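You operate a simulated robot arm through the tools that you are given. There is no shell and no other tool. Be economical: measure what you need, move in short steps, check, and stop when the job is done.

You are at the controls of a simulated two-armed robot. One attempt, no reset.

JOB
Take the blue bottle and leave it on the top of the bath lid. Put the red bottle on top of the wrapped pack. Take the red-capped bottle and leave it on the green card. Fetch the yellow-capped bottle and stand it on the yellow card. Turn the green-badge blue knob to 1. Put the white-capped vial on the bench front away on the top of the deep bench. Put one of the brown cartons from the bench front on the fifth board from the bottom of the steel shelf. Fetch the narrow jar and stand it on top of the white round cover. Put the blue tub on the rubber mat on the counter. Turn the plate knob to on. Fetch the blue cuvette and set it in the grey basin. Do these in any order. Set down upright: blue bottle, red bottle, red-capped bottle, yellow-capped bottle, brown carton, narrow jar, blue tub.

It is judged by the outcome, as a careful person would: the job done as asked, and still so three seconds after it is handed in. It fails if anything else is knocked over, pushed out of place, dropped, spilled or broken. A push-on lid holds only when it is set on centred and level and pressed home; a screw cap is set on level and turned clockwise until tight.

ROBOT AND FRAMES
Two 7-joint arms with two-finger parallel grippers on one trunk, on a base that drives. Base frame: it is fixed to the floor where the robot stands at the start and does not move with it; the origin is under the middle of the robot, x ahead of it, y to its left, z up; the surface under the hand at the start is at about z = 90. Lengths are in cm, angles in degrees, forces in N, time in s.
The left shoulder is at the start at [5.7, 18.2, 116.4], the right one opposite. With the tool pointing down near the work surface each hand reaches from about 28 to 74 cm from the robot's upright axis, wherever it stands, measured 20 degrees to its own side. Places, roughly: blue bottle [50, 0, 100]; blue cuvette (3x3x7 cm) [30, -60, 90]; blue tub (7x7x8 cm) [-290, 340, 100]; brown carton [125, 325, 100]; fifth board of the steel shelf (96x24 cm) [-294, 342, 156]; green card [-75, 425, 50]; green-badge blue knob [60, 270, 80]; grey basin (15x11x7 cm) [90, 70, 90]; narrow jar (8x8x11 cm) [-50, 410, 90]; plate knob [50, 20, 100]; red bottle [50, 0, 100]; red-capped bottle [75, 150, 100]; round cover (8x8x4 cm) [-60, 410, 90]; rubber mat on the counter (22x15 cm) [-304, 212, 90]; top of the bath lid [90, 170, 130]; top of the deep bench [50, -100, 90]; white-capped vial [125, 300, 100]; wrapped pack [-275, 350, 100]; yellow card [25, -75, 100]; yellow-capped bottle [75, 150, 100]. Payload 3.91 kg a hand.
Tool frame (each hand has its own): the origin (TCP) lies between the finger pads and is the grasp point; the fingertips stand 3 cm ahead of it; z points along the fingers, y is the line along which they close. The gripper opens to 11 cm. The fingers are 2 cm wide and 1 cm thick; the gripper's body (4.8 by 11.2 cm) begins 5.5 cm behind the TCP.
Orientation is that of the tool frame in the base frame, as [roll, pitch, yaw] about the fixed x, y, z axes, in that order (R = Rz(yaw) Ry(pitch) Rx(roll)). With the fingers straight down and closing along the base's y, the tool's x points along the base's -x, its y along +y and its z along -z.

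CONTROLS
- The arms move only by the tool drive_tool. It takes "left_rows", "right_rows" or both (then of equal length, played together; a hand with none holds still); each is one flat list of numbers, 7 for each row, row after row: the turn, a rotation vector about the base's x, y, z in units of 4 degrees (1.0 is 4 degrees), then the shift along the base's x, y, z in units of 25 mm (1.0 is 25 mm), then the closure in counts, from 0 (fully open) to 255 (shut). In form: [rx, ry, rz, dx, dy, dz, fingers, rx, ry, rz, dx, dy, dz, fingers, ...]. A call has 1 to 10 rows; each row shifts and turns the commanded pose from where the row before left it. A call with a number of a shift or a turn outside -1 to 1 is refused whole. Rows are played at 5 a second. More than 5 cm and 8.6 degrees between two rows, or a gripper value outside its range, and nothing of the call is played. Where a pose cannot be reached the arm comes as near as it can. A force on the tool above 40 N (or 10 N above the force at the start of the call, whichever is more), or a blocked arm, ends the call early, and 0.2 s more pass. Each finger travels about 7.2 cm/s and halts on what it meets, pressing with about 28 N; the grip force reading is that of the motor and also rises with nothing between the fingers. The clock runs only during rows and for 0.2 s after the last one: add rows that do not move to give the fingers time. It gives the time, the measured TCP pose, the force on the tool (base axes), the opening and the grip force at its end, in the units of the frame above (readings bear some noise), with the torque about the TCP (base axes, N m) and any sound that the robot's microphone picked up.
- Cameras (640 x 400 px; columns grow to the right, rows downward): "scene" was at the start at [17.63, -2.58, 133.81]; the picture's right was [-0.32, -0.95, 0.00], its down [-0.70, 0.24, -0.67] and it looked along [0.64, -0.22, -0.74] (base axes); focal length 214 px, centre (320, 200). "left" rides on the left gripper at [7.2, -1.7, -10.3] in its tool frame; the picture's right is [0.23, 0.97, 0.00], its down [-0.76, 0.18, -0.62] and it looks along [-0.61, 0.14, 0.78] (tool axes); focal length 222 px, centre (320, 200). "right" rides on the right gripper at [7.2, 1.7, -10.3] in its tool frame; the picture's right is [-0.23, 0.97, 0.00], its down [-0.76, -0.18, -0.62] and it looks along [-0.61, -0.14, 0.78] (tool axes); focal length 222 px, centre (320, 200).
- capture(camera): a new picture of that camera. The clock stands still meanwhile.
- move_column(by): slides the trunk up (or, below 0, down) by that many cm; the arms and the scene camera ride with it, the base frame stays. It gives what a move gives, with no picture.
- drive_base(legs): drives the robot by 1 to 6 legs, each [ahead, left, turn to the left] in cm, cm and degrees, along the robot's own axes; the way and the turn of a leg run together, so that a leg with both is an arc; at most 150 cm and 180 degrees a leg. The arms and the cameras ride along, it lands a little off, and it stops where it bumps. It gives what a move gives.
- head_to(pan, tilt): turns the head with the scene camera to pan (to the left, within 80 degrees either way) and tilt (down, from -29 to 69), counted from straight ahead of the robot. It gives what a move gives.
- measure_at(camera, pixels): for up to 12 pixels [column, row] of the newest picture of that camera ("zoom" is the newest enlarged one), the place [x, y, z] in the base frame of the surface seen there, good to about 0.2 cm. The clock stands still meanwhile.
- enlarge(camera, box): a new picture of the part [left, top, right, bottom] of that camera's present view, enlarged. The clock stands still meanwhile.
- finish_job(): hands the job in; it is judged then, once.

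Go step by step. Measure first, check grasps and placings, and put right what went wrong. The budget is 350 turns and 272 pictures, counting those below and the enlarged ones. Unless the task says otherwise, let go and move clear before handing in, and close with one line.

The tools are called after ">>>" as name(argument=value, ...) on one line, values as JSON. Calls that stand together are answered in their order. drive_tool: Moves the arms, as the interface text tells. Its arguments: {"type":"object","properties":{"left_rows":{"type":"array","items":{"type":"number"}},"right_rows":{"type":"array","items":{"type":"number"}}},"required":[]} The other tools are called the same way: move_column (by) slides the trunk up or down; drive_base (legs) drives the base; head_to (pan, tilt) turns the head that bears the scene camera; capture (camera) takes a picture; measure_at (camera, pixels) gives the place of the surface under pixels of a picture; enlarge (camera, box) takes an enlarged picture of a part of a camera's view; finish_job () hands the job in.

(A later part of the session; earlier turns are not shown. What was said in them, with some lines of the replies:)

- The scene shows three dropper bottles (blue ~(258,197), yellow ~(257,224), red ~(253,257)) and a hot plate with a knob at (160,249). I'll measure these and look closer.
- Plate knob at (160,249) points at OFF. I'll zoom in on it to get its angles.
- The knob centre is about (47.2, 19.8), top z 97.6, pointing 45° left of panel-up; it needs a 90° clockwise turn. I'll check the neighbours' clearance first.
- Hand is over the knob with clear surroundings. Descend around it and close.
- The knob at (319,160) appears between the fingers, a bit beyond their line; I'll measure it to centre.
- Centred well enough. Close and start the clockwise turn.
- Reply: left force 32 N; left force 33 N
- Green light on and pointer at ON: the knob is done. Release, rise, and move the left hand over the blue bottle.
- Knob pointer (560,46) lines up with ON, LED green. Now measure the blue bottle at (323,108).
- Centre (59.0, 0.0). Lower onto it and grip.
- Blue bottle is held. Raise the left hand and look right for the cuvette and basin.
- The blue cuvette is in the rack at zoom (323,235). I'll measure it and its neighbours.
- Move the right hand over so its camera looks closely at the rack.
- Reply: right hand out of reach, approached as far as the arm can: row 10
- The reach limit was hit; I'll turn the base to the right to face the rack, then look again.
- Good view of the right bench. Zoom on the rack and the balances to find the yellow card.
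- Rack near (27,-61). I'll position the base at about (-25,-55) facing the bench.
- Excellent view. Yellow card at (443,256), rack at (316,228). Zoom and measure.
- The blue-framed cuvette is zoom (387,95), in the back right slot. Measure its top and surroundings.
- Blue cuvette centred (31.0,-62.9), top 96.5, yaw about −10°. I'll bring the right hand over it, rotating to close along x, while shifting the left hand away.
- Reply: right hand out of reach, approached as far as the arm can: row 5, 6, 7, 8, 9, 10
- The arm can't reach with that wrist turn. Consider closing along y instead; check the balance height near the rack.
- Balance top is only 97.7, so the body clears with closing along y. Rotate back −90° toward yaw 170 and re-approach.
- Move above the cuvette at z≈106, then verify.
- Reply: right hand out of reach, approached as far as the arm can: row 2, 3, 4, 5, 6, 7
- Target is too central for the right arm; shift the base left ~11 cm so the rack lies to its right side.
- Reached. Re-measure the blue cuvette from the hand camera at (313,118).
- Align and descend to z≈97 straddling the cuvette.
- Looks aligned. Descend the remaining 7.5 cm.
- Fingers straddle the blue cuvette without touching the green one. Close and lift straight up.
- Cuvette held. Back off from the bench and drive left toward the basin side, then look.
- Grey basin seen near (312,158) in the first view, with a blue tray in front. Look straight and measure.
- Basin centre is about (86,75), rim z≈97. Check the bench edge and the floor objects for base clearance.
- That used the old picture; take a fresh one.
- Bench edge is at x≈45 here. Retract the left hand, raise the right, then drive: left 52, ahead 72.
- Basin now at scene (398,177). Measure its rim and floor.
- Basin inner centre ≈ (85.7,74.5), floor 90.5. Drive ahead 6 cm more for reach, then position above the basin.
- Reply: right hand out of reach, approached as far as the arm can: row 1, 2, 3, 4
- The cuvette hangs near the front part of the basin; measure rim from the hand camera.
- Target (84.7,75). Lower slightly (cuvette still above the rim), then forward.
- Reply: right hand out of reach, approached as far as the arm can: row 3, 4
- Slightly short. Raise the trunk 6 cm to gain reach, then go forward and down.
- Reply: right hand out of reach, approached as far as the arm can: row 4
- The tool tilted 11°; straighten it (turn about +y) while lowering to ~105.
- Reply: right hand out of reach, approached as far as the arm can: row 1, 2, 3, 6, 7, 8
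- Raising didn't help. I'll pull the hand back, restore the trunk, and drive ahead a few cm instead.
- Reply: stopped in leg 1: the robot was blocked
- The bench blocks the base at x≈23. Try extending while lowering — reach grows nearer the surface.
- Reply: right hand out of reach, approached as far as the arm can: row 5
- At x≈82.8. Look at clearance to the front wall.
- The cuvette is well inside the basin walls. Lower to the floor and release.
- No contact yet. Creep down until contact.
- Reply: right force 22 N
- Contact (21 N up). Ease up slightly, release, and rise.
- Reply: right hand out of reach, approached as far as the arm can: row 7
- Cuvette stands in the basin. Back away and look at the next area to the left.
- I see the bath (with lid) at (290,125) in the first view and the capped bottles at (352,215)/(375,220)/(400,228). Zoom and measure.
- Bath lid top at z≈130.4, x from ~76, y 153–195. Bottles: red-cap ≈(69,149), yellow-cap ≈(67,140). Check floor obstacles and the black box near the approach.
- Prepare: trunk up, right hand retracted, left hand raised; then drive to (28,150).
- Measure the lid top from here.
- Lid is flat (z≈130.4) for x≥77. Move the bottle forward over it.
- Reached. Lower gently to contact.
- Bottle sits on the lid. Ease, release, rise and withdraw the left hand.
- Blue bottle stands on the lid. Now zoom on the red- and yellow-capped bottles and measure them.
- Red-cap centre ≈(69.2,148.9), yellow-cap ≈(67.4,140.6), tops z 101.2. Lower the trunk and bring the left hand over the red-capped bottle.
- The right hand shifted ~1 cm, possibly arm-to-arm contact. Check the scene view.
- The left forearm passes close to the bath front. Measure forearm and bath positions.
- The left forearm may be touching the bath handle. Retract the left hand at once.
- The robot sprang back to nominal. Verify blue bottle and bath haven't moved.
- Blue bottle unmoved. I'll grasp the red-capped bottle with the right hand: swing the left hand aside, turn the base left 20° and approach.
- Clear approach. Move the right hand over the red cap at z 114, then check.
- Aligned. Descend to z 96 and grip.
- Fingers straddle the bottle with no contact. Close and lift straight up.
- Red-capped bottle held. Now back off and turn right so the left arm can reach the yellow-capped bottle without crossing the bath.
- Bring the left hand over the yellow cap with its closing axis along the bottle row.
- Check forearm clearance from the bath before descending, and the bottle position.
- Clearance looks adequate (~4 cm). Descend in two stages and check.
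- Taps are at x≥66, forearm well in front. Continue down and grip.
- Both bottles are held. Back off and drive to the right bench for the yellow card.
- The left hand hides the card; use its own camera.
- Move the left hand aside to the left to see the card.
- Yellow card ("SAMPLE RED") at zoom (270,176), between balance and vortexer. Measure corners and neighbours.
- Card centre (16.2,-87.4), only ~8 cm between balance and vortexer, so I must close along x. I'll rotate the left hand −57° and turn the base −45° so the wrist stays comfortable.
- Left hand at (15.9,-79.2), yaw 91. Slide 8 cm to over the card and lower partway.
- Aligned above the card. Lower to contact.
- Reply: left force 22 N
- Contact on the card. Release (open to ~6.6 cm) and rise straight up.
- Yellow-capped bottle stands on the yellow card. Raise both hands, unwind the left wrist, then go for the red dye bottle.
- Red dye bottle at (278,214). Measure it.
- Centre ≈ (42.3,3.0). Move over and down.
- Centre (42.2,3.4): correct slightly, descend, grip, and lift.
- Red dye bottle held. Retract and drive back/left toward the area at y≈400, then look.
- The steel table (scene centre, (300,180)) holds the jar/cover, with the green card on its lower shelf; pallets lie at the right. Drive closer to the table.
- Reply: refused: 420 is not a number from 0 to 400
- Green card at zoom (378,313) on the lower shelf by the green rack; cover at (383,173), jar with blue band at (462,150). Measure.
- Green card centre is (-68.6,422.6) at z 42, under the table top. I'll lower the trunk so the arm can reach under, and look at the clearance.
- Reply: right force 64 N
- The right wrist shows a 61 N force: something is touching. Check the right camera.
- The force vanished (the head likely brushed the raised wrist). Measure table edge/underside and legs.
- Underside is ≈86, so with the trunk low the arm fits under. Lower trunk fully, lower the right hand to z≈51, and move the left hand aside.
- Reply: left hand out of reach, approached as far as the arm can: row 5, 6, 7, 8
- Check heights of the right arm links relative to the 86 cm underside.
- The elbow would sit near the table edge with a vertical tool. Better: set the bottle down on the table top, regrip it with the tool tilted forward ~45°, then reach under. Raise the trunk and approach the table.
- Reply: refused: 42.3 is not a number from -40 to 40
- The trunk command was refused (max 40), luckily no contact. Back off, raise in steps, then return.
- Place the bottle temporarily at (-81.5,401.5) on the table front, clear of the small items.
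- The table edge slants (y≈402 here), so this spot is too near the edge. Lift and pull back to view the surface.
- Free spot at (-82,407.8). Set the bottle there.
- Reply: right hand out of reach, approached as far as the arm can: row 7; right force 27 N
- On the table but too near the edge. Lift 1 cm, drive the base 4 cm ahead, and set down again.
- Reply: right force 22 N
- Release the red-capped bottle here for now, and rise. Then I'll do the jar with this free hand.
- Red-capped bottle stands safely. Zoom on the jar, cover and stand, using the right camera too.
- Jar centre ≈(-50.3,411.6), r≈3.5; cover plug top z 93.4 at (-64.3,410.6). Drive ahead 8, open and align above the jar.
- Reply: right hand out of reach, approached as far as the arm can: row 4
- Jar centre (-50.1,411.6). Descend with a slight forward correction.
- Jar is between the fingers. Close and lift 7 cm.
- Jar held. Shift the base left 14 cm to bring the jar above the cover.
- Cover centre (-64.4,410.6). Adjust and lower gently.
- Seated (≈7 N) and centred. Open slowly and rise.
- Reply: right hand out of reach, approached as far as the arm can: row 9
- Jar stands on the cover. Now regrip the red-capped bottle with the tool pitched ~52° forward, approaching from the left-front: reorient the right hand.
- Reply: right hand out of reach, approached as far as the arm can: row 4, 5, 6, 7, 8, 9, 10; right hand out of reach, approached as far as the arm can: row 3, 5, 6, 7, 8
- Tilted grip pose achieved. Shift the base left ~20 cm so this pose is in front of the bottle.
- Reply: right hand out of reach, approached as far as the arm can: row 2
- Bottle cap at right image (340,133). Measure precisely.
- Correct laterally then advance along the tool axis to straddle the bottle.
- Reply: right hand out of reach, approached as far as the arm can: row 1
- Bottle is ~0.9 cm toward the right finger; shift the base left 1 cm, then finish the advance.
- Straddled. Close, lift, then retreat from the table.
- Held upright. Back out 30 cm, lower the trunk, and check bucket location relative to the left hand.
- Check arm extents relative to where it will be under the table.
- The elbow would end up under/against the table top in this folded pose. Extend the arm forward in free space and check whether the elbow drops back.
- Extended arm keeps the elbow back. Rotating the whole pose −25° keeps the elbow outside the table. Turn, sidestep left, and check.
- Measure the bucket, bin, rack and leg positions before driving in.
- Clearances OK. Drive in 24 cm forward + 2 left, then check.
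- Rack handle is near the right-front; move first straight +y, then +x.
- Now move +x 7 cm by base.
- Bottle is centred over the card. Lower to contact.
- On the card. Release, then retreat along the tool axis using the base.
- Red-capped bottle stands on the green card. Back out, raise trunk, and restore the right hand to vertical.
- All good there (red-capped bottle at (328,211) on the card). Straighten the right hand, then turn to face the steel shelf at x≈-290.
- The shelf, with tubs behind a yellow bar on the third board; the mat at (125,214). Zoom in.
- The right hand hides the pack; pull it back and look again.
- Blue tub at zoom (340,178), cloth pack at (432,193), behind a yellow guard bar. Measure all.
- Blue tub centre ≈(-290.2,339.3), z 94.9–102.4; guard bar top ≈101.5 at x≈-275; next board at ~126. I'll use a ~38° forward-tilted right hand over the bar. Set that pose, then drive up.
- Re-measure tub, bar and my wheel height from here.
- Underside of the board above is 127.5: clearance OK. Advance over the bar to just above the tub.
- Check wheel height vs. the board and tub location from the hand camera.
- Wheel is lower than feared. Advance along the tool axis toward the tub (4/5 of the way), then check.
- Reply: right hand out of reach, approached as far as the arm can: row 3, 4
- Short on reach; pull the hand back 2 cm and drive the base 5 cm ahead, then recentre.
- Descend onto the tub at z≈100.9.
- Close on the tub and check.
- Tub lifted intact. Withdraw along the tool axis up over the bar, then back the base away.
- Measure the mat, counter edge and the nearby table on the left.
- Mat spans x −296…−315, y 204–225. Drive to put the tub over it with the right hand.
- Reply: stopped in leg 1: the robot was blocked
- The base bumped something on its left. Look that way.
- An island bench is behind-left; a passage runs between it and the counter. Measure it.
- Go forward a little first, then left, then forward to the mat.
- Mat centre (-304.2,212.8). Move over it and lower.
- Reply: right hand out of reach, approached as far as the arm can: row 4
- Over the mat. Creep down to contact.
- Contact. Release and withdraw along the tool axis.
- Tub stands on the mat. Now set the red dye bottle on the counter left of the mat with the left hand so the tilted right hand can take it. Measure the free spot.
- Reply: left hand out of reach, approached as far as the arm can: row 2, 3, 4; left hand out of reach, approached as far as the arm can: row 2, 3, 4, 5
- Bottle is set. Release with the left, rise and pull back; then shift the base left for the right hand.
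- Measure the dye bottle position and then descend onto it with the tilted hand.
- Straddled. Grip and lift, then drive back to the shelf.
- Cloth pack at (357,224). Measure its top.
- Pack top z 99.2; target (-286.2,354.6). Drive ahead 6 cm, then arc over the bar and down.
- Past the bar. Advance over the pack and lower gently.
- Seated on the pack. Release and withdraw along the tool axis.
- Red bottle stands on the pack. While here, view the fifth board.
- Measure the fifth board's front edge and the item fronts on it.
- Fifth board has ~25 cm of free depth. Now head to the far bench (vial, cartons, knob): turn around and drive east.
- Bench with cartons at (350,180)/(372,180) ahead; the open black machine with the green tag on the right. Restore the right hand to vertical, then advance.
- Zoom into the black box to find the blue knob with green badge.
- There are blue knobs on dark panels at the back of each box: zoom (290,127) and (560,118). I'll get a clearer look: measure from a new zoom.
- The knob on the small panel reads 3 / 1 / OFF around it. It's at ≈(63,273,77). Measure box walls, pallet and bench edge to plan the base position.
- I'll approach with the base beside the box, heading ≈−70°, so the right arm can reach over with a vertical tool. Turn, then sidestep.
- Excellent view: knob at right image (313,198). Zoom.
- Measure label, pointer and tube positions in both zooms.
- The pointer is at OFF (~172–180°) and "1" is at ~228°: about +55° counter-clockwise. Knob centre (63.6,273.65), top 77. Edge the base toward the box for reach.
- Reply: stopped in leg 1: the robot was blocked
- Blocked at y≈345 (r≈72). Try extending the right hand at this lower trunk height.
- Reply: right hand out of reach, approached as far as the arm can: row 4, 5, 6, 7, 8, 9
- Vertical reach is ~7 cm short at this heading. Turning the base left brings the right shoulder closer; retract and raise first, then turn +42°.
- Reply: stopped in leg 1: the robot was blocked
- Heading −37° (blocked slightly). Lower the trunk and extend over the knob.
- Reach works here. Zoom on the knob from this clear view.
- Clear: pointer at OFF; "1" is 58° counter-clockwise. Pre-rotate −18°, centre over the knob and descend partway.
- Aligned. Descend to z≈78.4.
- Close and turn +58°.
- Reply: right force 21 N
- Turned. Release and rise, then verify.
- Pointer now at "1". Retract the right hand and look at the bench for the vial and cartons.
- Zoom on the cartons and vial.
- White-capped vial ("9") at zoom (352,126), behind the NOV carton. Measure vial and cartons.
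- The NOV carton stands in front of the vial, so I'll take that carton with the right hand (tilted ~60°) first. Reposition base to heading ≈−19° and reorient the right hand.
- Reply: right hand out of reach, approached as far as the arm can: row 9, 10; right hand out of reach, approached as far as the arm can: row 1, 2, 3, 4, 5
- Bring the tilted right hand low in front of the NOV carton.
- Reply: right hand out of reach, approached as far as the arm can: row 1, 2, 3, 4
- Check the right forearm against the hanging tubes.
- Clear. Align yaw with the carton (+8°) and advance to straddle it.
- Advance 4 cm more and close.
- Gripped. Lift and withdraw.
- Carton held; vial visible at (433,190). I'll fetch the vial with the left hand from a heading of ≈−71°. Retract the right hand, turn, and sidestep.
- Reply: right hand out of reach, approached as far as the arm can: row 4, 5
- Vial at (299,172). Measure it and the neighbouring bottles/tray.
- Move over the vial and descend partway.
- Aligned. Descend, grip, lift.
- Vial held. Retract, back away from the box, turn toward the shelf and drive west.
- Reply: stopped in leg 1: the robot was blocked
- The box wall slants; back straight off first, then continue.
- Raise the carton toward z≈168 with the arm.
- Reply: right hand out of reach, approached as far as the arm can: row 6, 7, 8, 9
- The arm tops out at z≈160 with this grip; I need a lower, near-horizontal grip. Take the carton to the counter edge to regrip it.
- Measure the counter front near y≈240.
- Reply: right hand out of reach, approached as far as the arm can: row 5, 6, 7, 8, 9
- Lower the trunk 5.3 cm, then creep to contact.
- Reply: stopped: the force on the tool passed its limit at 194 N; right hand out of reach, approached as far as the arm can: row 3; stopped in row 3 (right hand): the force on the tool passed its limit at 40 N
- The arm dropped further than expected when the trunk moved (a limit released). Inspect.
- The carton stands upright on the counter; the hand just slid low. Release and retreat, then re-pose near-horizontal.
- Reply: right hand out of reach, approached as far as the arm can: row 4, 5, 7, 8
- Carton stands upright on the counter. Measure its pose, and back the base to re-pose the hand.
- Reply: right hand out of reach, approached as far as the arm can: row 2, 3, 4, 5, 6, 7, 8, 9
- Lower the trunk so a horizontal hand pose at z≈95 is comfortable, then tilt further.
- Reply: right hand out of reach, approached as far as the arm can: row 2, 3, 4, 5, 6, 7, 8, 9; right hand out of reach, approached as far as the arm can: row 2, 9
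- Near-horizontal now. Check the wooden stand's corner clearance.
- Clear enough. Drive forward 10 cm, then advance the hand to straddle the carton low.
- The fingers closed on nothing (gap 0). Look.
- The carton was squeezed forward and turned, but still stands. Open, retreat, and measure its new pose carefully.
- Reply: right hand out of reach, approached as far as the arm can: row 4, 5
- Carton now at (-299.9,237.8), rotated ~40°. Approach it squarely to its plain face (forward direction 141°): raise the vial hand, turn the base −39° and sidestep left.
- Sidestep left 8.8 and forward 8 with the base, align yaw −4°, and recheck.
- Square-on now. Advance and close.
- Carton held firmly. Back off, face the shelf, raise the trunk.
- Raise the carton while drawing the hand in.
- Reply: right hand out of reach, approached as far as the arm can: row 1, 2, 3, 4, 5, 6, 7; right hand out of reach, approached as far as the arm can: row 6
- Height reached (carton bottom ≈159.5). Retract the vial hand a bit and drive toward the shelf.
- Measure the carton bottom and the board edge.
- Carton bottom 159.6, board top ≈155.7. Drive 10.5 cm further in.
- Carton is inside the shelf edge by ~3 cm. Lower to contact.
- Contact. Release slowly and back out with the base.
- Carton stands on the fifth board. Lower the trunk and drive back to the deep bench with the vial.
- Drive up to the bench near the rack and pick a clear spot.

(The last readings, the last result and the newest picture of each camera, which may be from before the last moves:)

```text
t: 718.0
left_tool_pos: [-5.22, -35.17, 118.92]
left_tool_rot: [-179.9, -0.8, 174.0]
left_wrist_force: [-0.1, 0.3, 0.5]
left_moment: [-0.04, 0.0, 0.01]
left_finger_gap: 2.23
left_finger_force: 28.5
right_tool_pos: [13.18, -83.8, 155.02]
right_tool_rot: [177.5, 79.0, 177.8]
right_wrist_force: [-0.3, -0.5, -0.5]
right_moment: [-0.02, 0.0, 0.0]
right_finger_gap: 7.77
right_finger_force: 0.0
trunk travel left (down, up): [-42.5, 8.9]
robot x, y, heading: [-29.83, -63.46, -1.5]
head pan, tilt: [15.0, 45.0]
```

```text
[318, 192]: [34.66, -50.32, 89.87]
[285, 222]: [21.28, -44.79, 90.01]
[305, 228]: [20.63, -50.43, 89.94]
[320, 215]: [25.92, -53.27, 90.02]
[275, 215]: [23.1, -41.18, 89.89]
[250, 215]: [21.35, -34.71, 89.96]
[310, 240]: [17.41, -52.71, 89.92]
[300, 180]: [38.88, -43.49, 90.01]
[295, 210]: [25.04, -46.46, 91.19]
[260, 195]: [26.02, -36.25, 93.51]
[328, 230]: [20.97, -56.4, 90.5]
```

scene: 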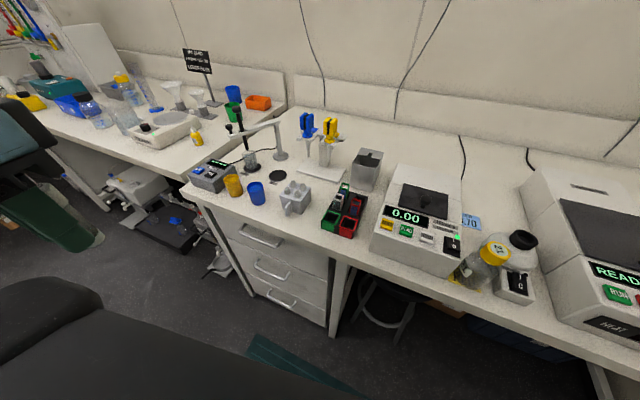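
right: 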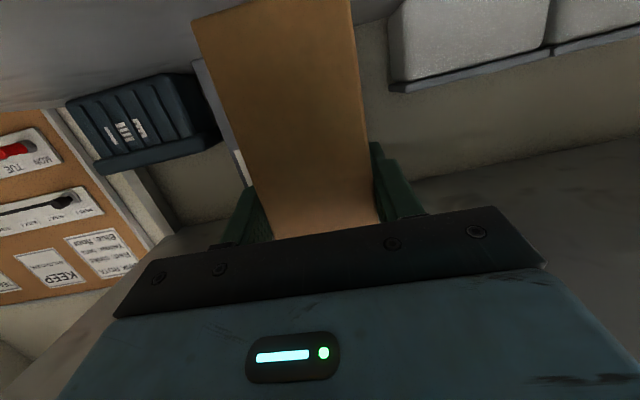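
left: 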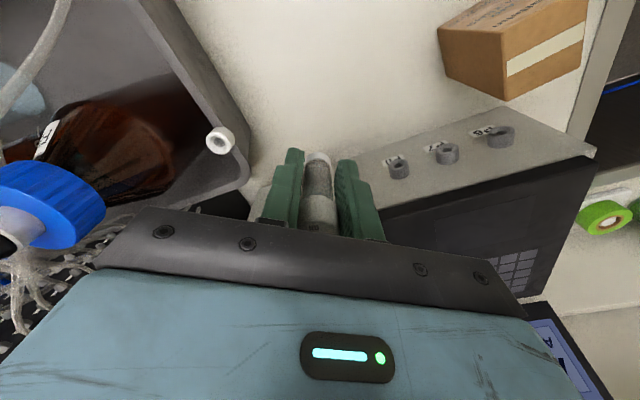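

Place at (21,-50.4), clear of the block and rack. Move over and lower.

>>> drive_tool(left_rows=[0, 0, 0, 1, -0.61, 0, 255, 0, 0, 0, 1, -0.61, 0, 255, 0, 0, 0, 1, -0.61, 0, 255, 0, 0, 0, 1, -0.61, 0, 255, 0, 0, 0, 1, -0.61, 0, 255, 0, 0, 0, 1, -0.61, 0, 255, 0, 0, 0, 1, -0.61, 0, 255, 0, 0, 0, 1, -0.61, -0.5, 255, 0, 0, 0, 1, -0.61, -0.9, 255, 0, 0, 0, 1, -0.61, -0.9, 255])

>>> drive_tool(left_rows=[0, 0.2, 0, 0.48, 0, -0.9, 255, 0, 0, 0, 0, 0, -0.9, 255, 0, 0, 0, 0, 0, -0.9, 255, 0, 0, 0, 0, 0, -0.9, 255, 0, 0, 0, 0, 0, -0.9, 255, 0, 0, 0, 0, 0, -0.9, 255, 0, 0, 0, 0, 0, 0, 255])

>>> capture(camera="scene")

>>> capture(camera="left")

```text
t: 720.2
left_tool_pos: [18.92, -49.84, 114.08]
left_tool_rot: [-179.9, -0.9, 174.1]
left_wrist_force: [-0.2, 0.9, -0.9]
left_moment: [0.03, 0.01, 0.02]
left_finger_gap: 2.25
left_finger_force: 28.0
left hand out of reach, approached as far as the arm can: row 10
right_tool_pos: [13.4, -83.79, 154.91]
right_tool_rot: [177.6, 79.0, 178.0]
right_wrist_force: [-0.8, 0.0, 0.1]
right_moment: [0.0, 0.01, 0.02]
right_finger_gap: 7.79
right_finger_force: 0.1
trunk travel left (down, up): [-42.5, 8.9]
robot x, y, heading: [-29.34, -64.05, -1.2]
head pan, tilt: [15.0, 45.0]
```

```text
t: 721.8
left_tool_pos: [20.24, -49.59, 100.23]
left_tool_rot: [-179.8, -1.6, 174.0]
left_wrist_force: [0.1, 0.0, -0.5]
left_moment: [0.01, -0.03, 0.01]
left_finger_gap: 2.25
left_finger_force: 28.2
right_tool_pos: [13.19, -83.98, 155.15]
right_tool_rot: [177.5, 79.0, 177.8]
right_wrist_force: [-0.1, 0.1, -0.5]
right_moment: [0.03, 0.0, 0.01]
right_finger_gap: 7.77
right_finger_force: 0.0
trunk travel left (down, up): [-42.5, 8.9]
robot x, y, heading: [-29.42, -63.75, -1.5]
head pan, tilt: [15.0, 45.0]
```

```text
39 pictures are left
```

scene: 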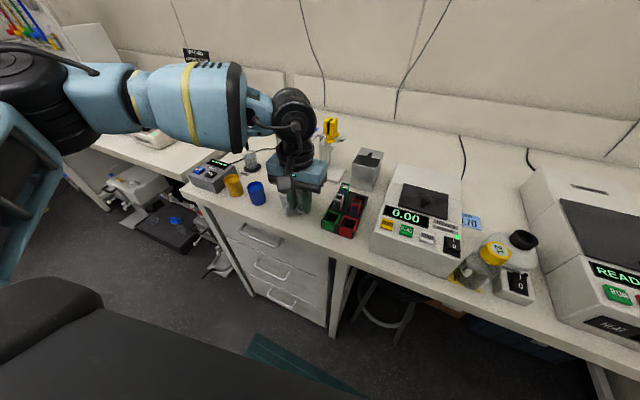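

```text
38 pictures are left
```

left: 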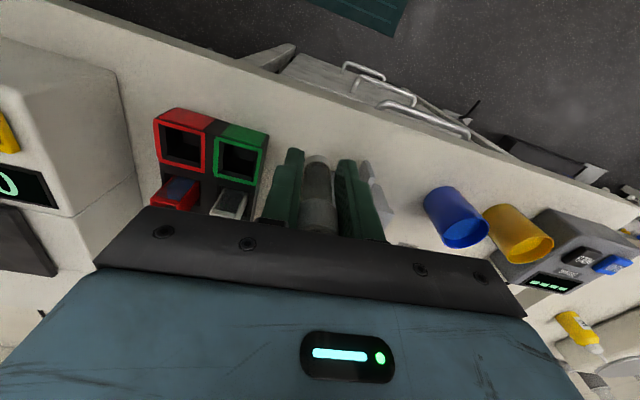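

Check clearance of the block next to the finger.

>>> measure_at(camera="left", pixels=[[372, 170], [388, 190], [365, 160], [265, 160], [320, 150], [395, 205], [250, 200]])

```text
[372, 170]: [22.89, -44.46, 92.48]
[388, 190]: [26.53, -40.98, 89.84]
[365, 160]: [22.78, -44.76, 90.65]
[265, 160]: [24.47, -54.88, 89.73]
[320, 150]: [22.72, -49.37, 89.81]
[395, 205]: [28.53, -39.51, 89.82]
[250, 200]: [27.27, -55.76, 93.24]
```

Clear. Lower to contact and release.

>>> drive_tool(left_rows=[0, -0.4, 0, 0, -0.1, -0.8, 255, 0, 0, 0, 0, 0, -0.8, 255, 0, 0, 0, 0, 0, -0.5, 255, 0, 0, 0, 0, 0, -0.15, 255, 0, 0, 0, 0, 0, -0.1, 255, 0, 0, 0, 0, 0, -0.1, 255, 0, 0, 0, 0, 0, 0, 255])

```text
t: 723.4
left_tool_pos: [20.19, -50.16, 94.38]
left_tool_rot: [-180.0, 0.0, 174.1]
left_wrist_force: [-0.9, 0.0, -1.3]
left_moment: [-0.04, -0.02, -0.01]
left_finger_gap: 2.26
left_finger_force: 28.5
right_tool_pos: [13.17, -84.01, 154.98]
right_tool_rot: [177.7, 78.9, 177.8]
right_wrist_force: [1.2, -0.1, 0.3]
right_moment: [0.01, 0.0, -0.02]
right_finger_gap: 7.78
right_finger_force: 0.0
trunk travel left (down, up): [-42.5, 8.9]
robot x, y, heading: [-29.34, -63.86, -1.4]
head pan, tilt: [15.0, 45.0]
```

>>> drive_tool(left_rows=[0, 0, 0, 0, 0, -0.08, 255, 0, 0, 0, 0, 0, -0.08, 255, 0, 0, 0, 0, 0, -0.08, 255, 0, 0, 0, 0, 0, 0, 255])

```text
t: 724.4
left_tool_pos: [20.11, -50.24, 93.98]
left_tool_rot: [180.0, 0.4, 174.1]
left_wrist_force: [1.5, 1.5, 24.4]
left_moment: [0.0, -0.3, 0.06]
left_finger_gap: 2.26
left_finger_force: 28.2
right_tool_pos: [12.97, -83.9, 155.11]
right_tool_rot: [177.5, 79.1, 177.8]
right_wrist_force: [0.8, 0.9, 0.4]
right_moment: [0.02, -0.01, 0.02]
right_finger_gap: 7.76
right_finger_force: 0.1
trunk travel left (down, up): [-42.5, 8.9]
robot x, y, heading: [-29.26, -63.71, -1.3]
head pan, tilt: [15.0, 45.0]
```

Contact. Ease, release and rise.

>>> drive_tool(left_rows=[0, 0, 0, 0, 0, 0.08, 255, 0, 0, 0, 0, 0, 0, 195, 0, 0, 0, 0, 0, 0, 175, 0, 0, 0, 0, 0, 0, 170, 0, 0, 0, 0, 0, 0.6, 170, 0, 0, 0, 0, 0, 0.9, 170, 0, 0, 0, 0, 0, 1, 170, 0, 0, 0, 0, 0, 1, 170, 0, 0, 0, -0.5, 0, 1, 170, 0, 0, 0, -1, 0, 1, 170])

>>> drive_tool(left_rows=[0, 0, 0, -1, 0.4, 0.8, 170, 0, 0, 0, -1, 0.4, 0.8, 170, 0, 0, 0, -1, 0.4, 0, 170, 0, 0, 0, -1, 0.4, 0, 170, 0, 0, 0, -1, 0.4, 0, 170])

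>>> capture(camera="scene")

>>> enlarge(camera="scene", box=[180, 110, 560, 310])

```text
t: 726.6
left_tool_pos: [16.31, -49.95, 107.61]
left_tool_rot: [180.0, -0.1, 174.0]
left_wrist_force: [-0.6, -0.2, 0.0]
left_moment: [0.0, -0.02, 0.02]
left_finger_gap: 3.64
left_finger_force: 0.0
right_tool_pos: [13.11, -83.92, 155.11]
right_tool_rot: [177.4, 79.0, 177.9]
right_wrist_force: [-0.9, 0.3, 0.4]
right_moment: [-0.03, 0.03, 0.02]
right_finger_gap: 7.78
right_finger_force: 0.1
trunk travel left (down, up): [-42.5, 8.9]
robot x, y, heading: [-29.74, -64.03, -1.2]
head pan, tilt: [15.0, 45.0]
```

```text
t: 727.8
left_tool_pos: [3.69, -45.11, 111.97]
left_tool_rot: [-180.0, 0.0, 174.0]
left_wrist_force: [-1.0, -0.4, 0.9]
left_moment: [-0.01, -0.02, 0.0]
left_finger_gap: 3.65
left_finger_force: 0.0
right_tool_pos: [13.17, -83.95, 155.05]
right_tool_rot: [177.6, 79.0, 177.9]
right_wrist_force: [0.5, 0.2, 0.6]
right_moment: [0.0, -0.01, -0.04]
right_finger_gap: 7.78
right_finger_force: 0.0
trunk travel left (down, up): [-42.5, 8.9]
robot x, y, heading: [-28.98, -63.73, -1.7]
head pan, tilt: [15.0, 45.0]
```

```text
37 pictures are left
```

scene: 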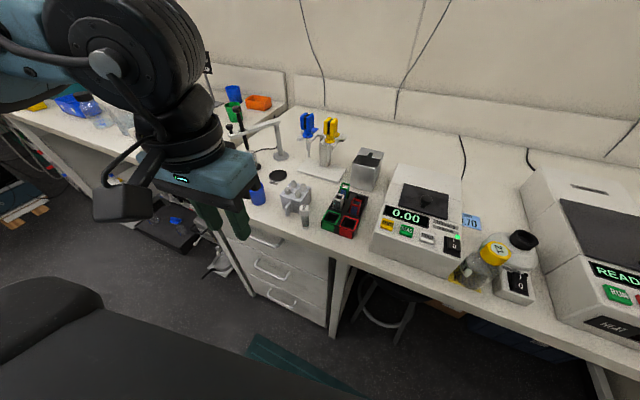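

```text
1.68 times, centred on (370, 210) of scene
```

zoom: 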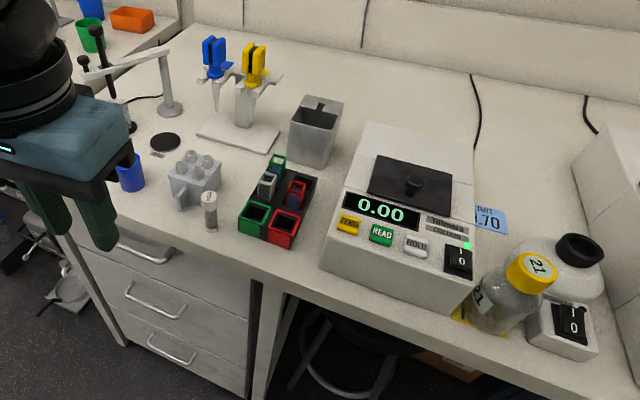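

The vial stands on the deep bench, and the yellow-capped bottle is still on its card. Everything is placed; move clear and hand in.

>>> drive_base(legs=[[-25, 0, 0]])

>>> finish_job()

```text
t: 729.6
left_tool_pos: [-21.29, -44.57, 111.86]
left_tool_rot: [-180.0, -0.1, 174.2]
left_wrist_force: [0.2, 0.3, 0.3]
left_moment: [0.02, 0.02, 0.01]
left_finger_gap: 3.67
left_finger_force: 0.1
right_tool_pos: [-11.78, -83.39, 154.99]
right_tool_rot: [177.6, 78.9, 178.1]
right_wrist_force: [0.0, 1.1, -0.6]
right_moment: [0.0, -0.01, -0.02]
right_finger_gap: 7.76
right_finger_force: 0.1
trunk travel left (down, up): [-42.5, 8.9]
robot x, y, heading: [-54.57, -63.1, -0.9]
head pan, tilt: [15.0, 45.0]
```

```text
The job is handed in.
```

All eleven tasks are done and handed in, with every item checked in place after I released it. Along the way my left forearm pressed lightly on the bath handle (nothing moved). The brown carton twisted while standing on the counter and was pressed hard once against it, but it stayed upright.
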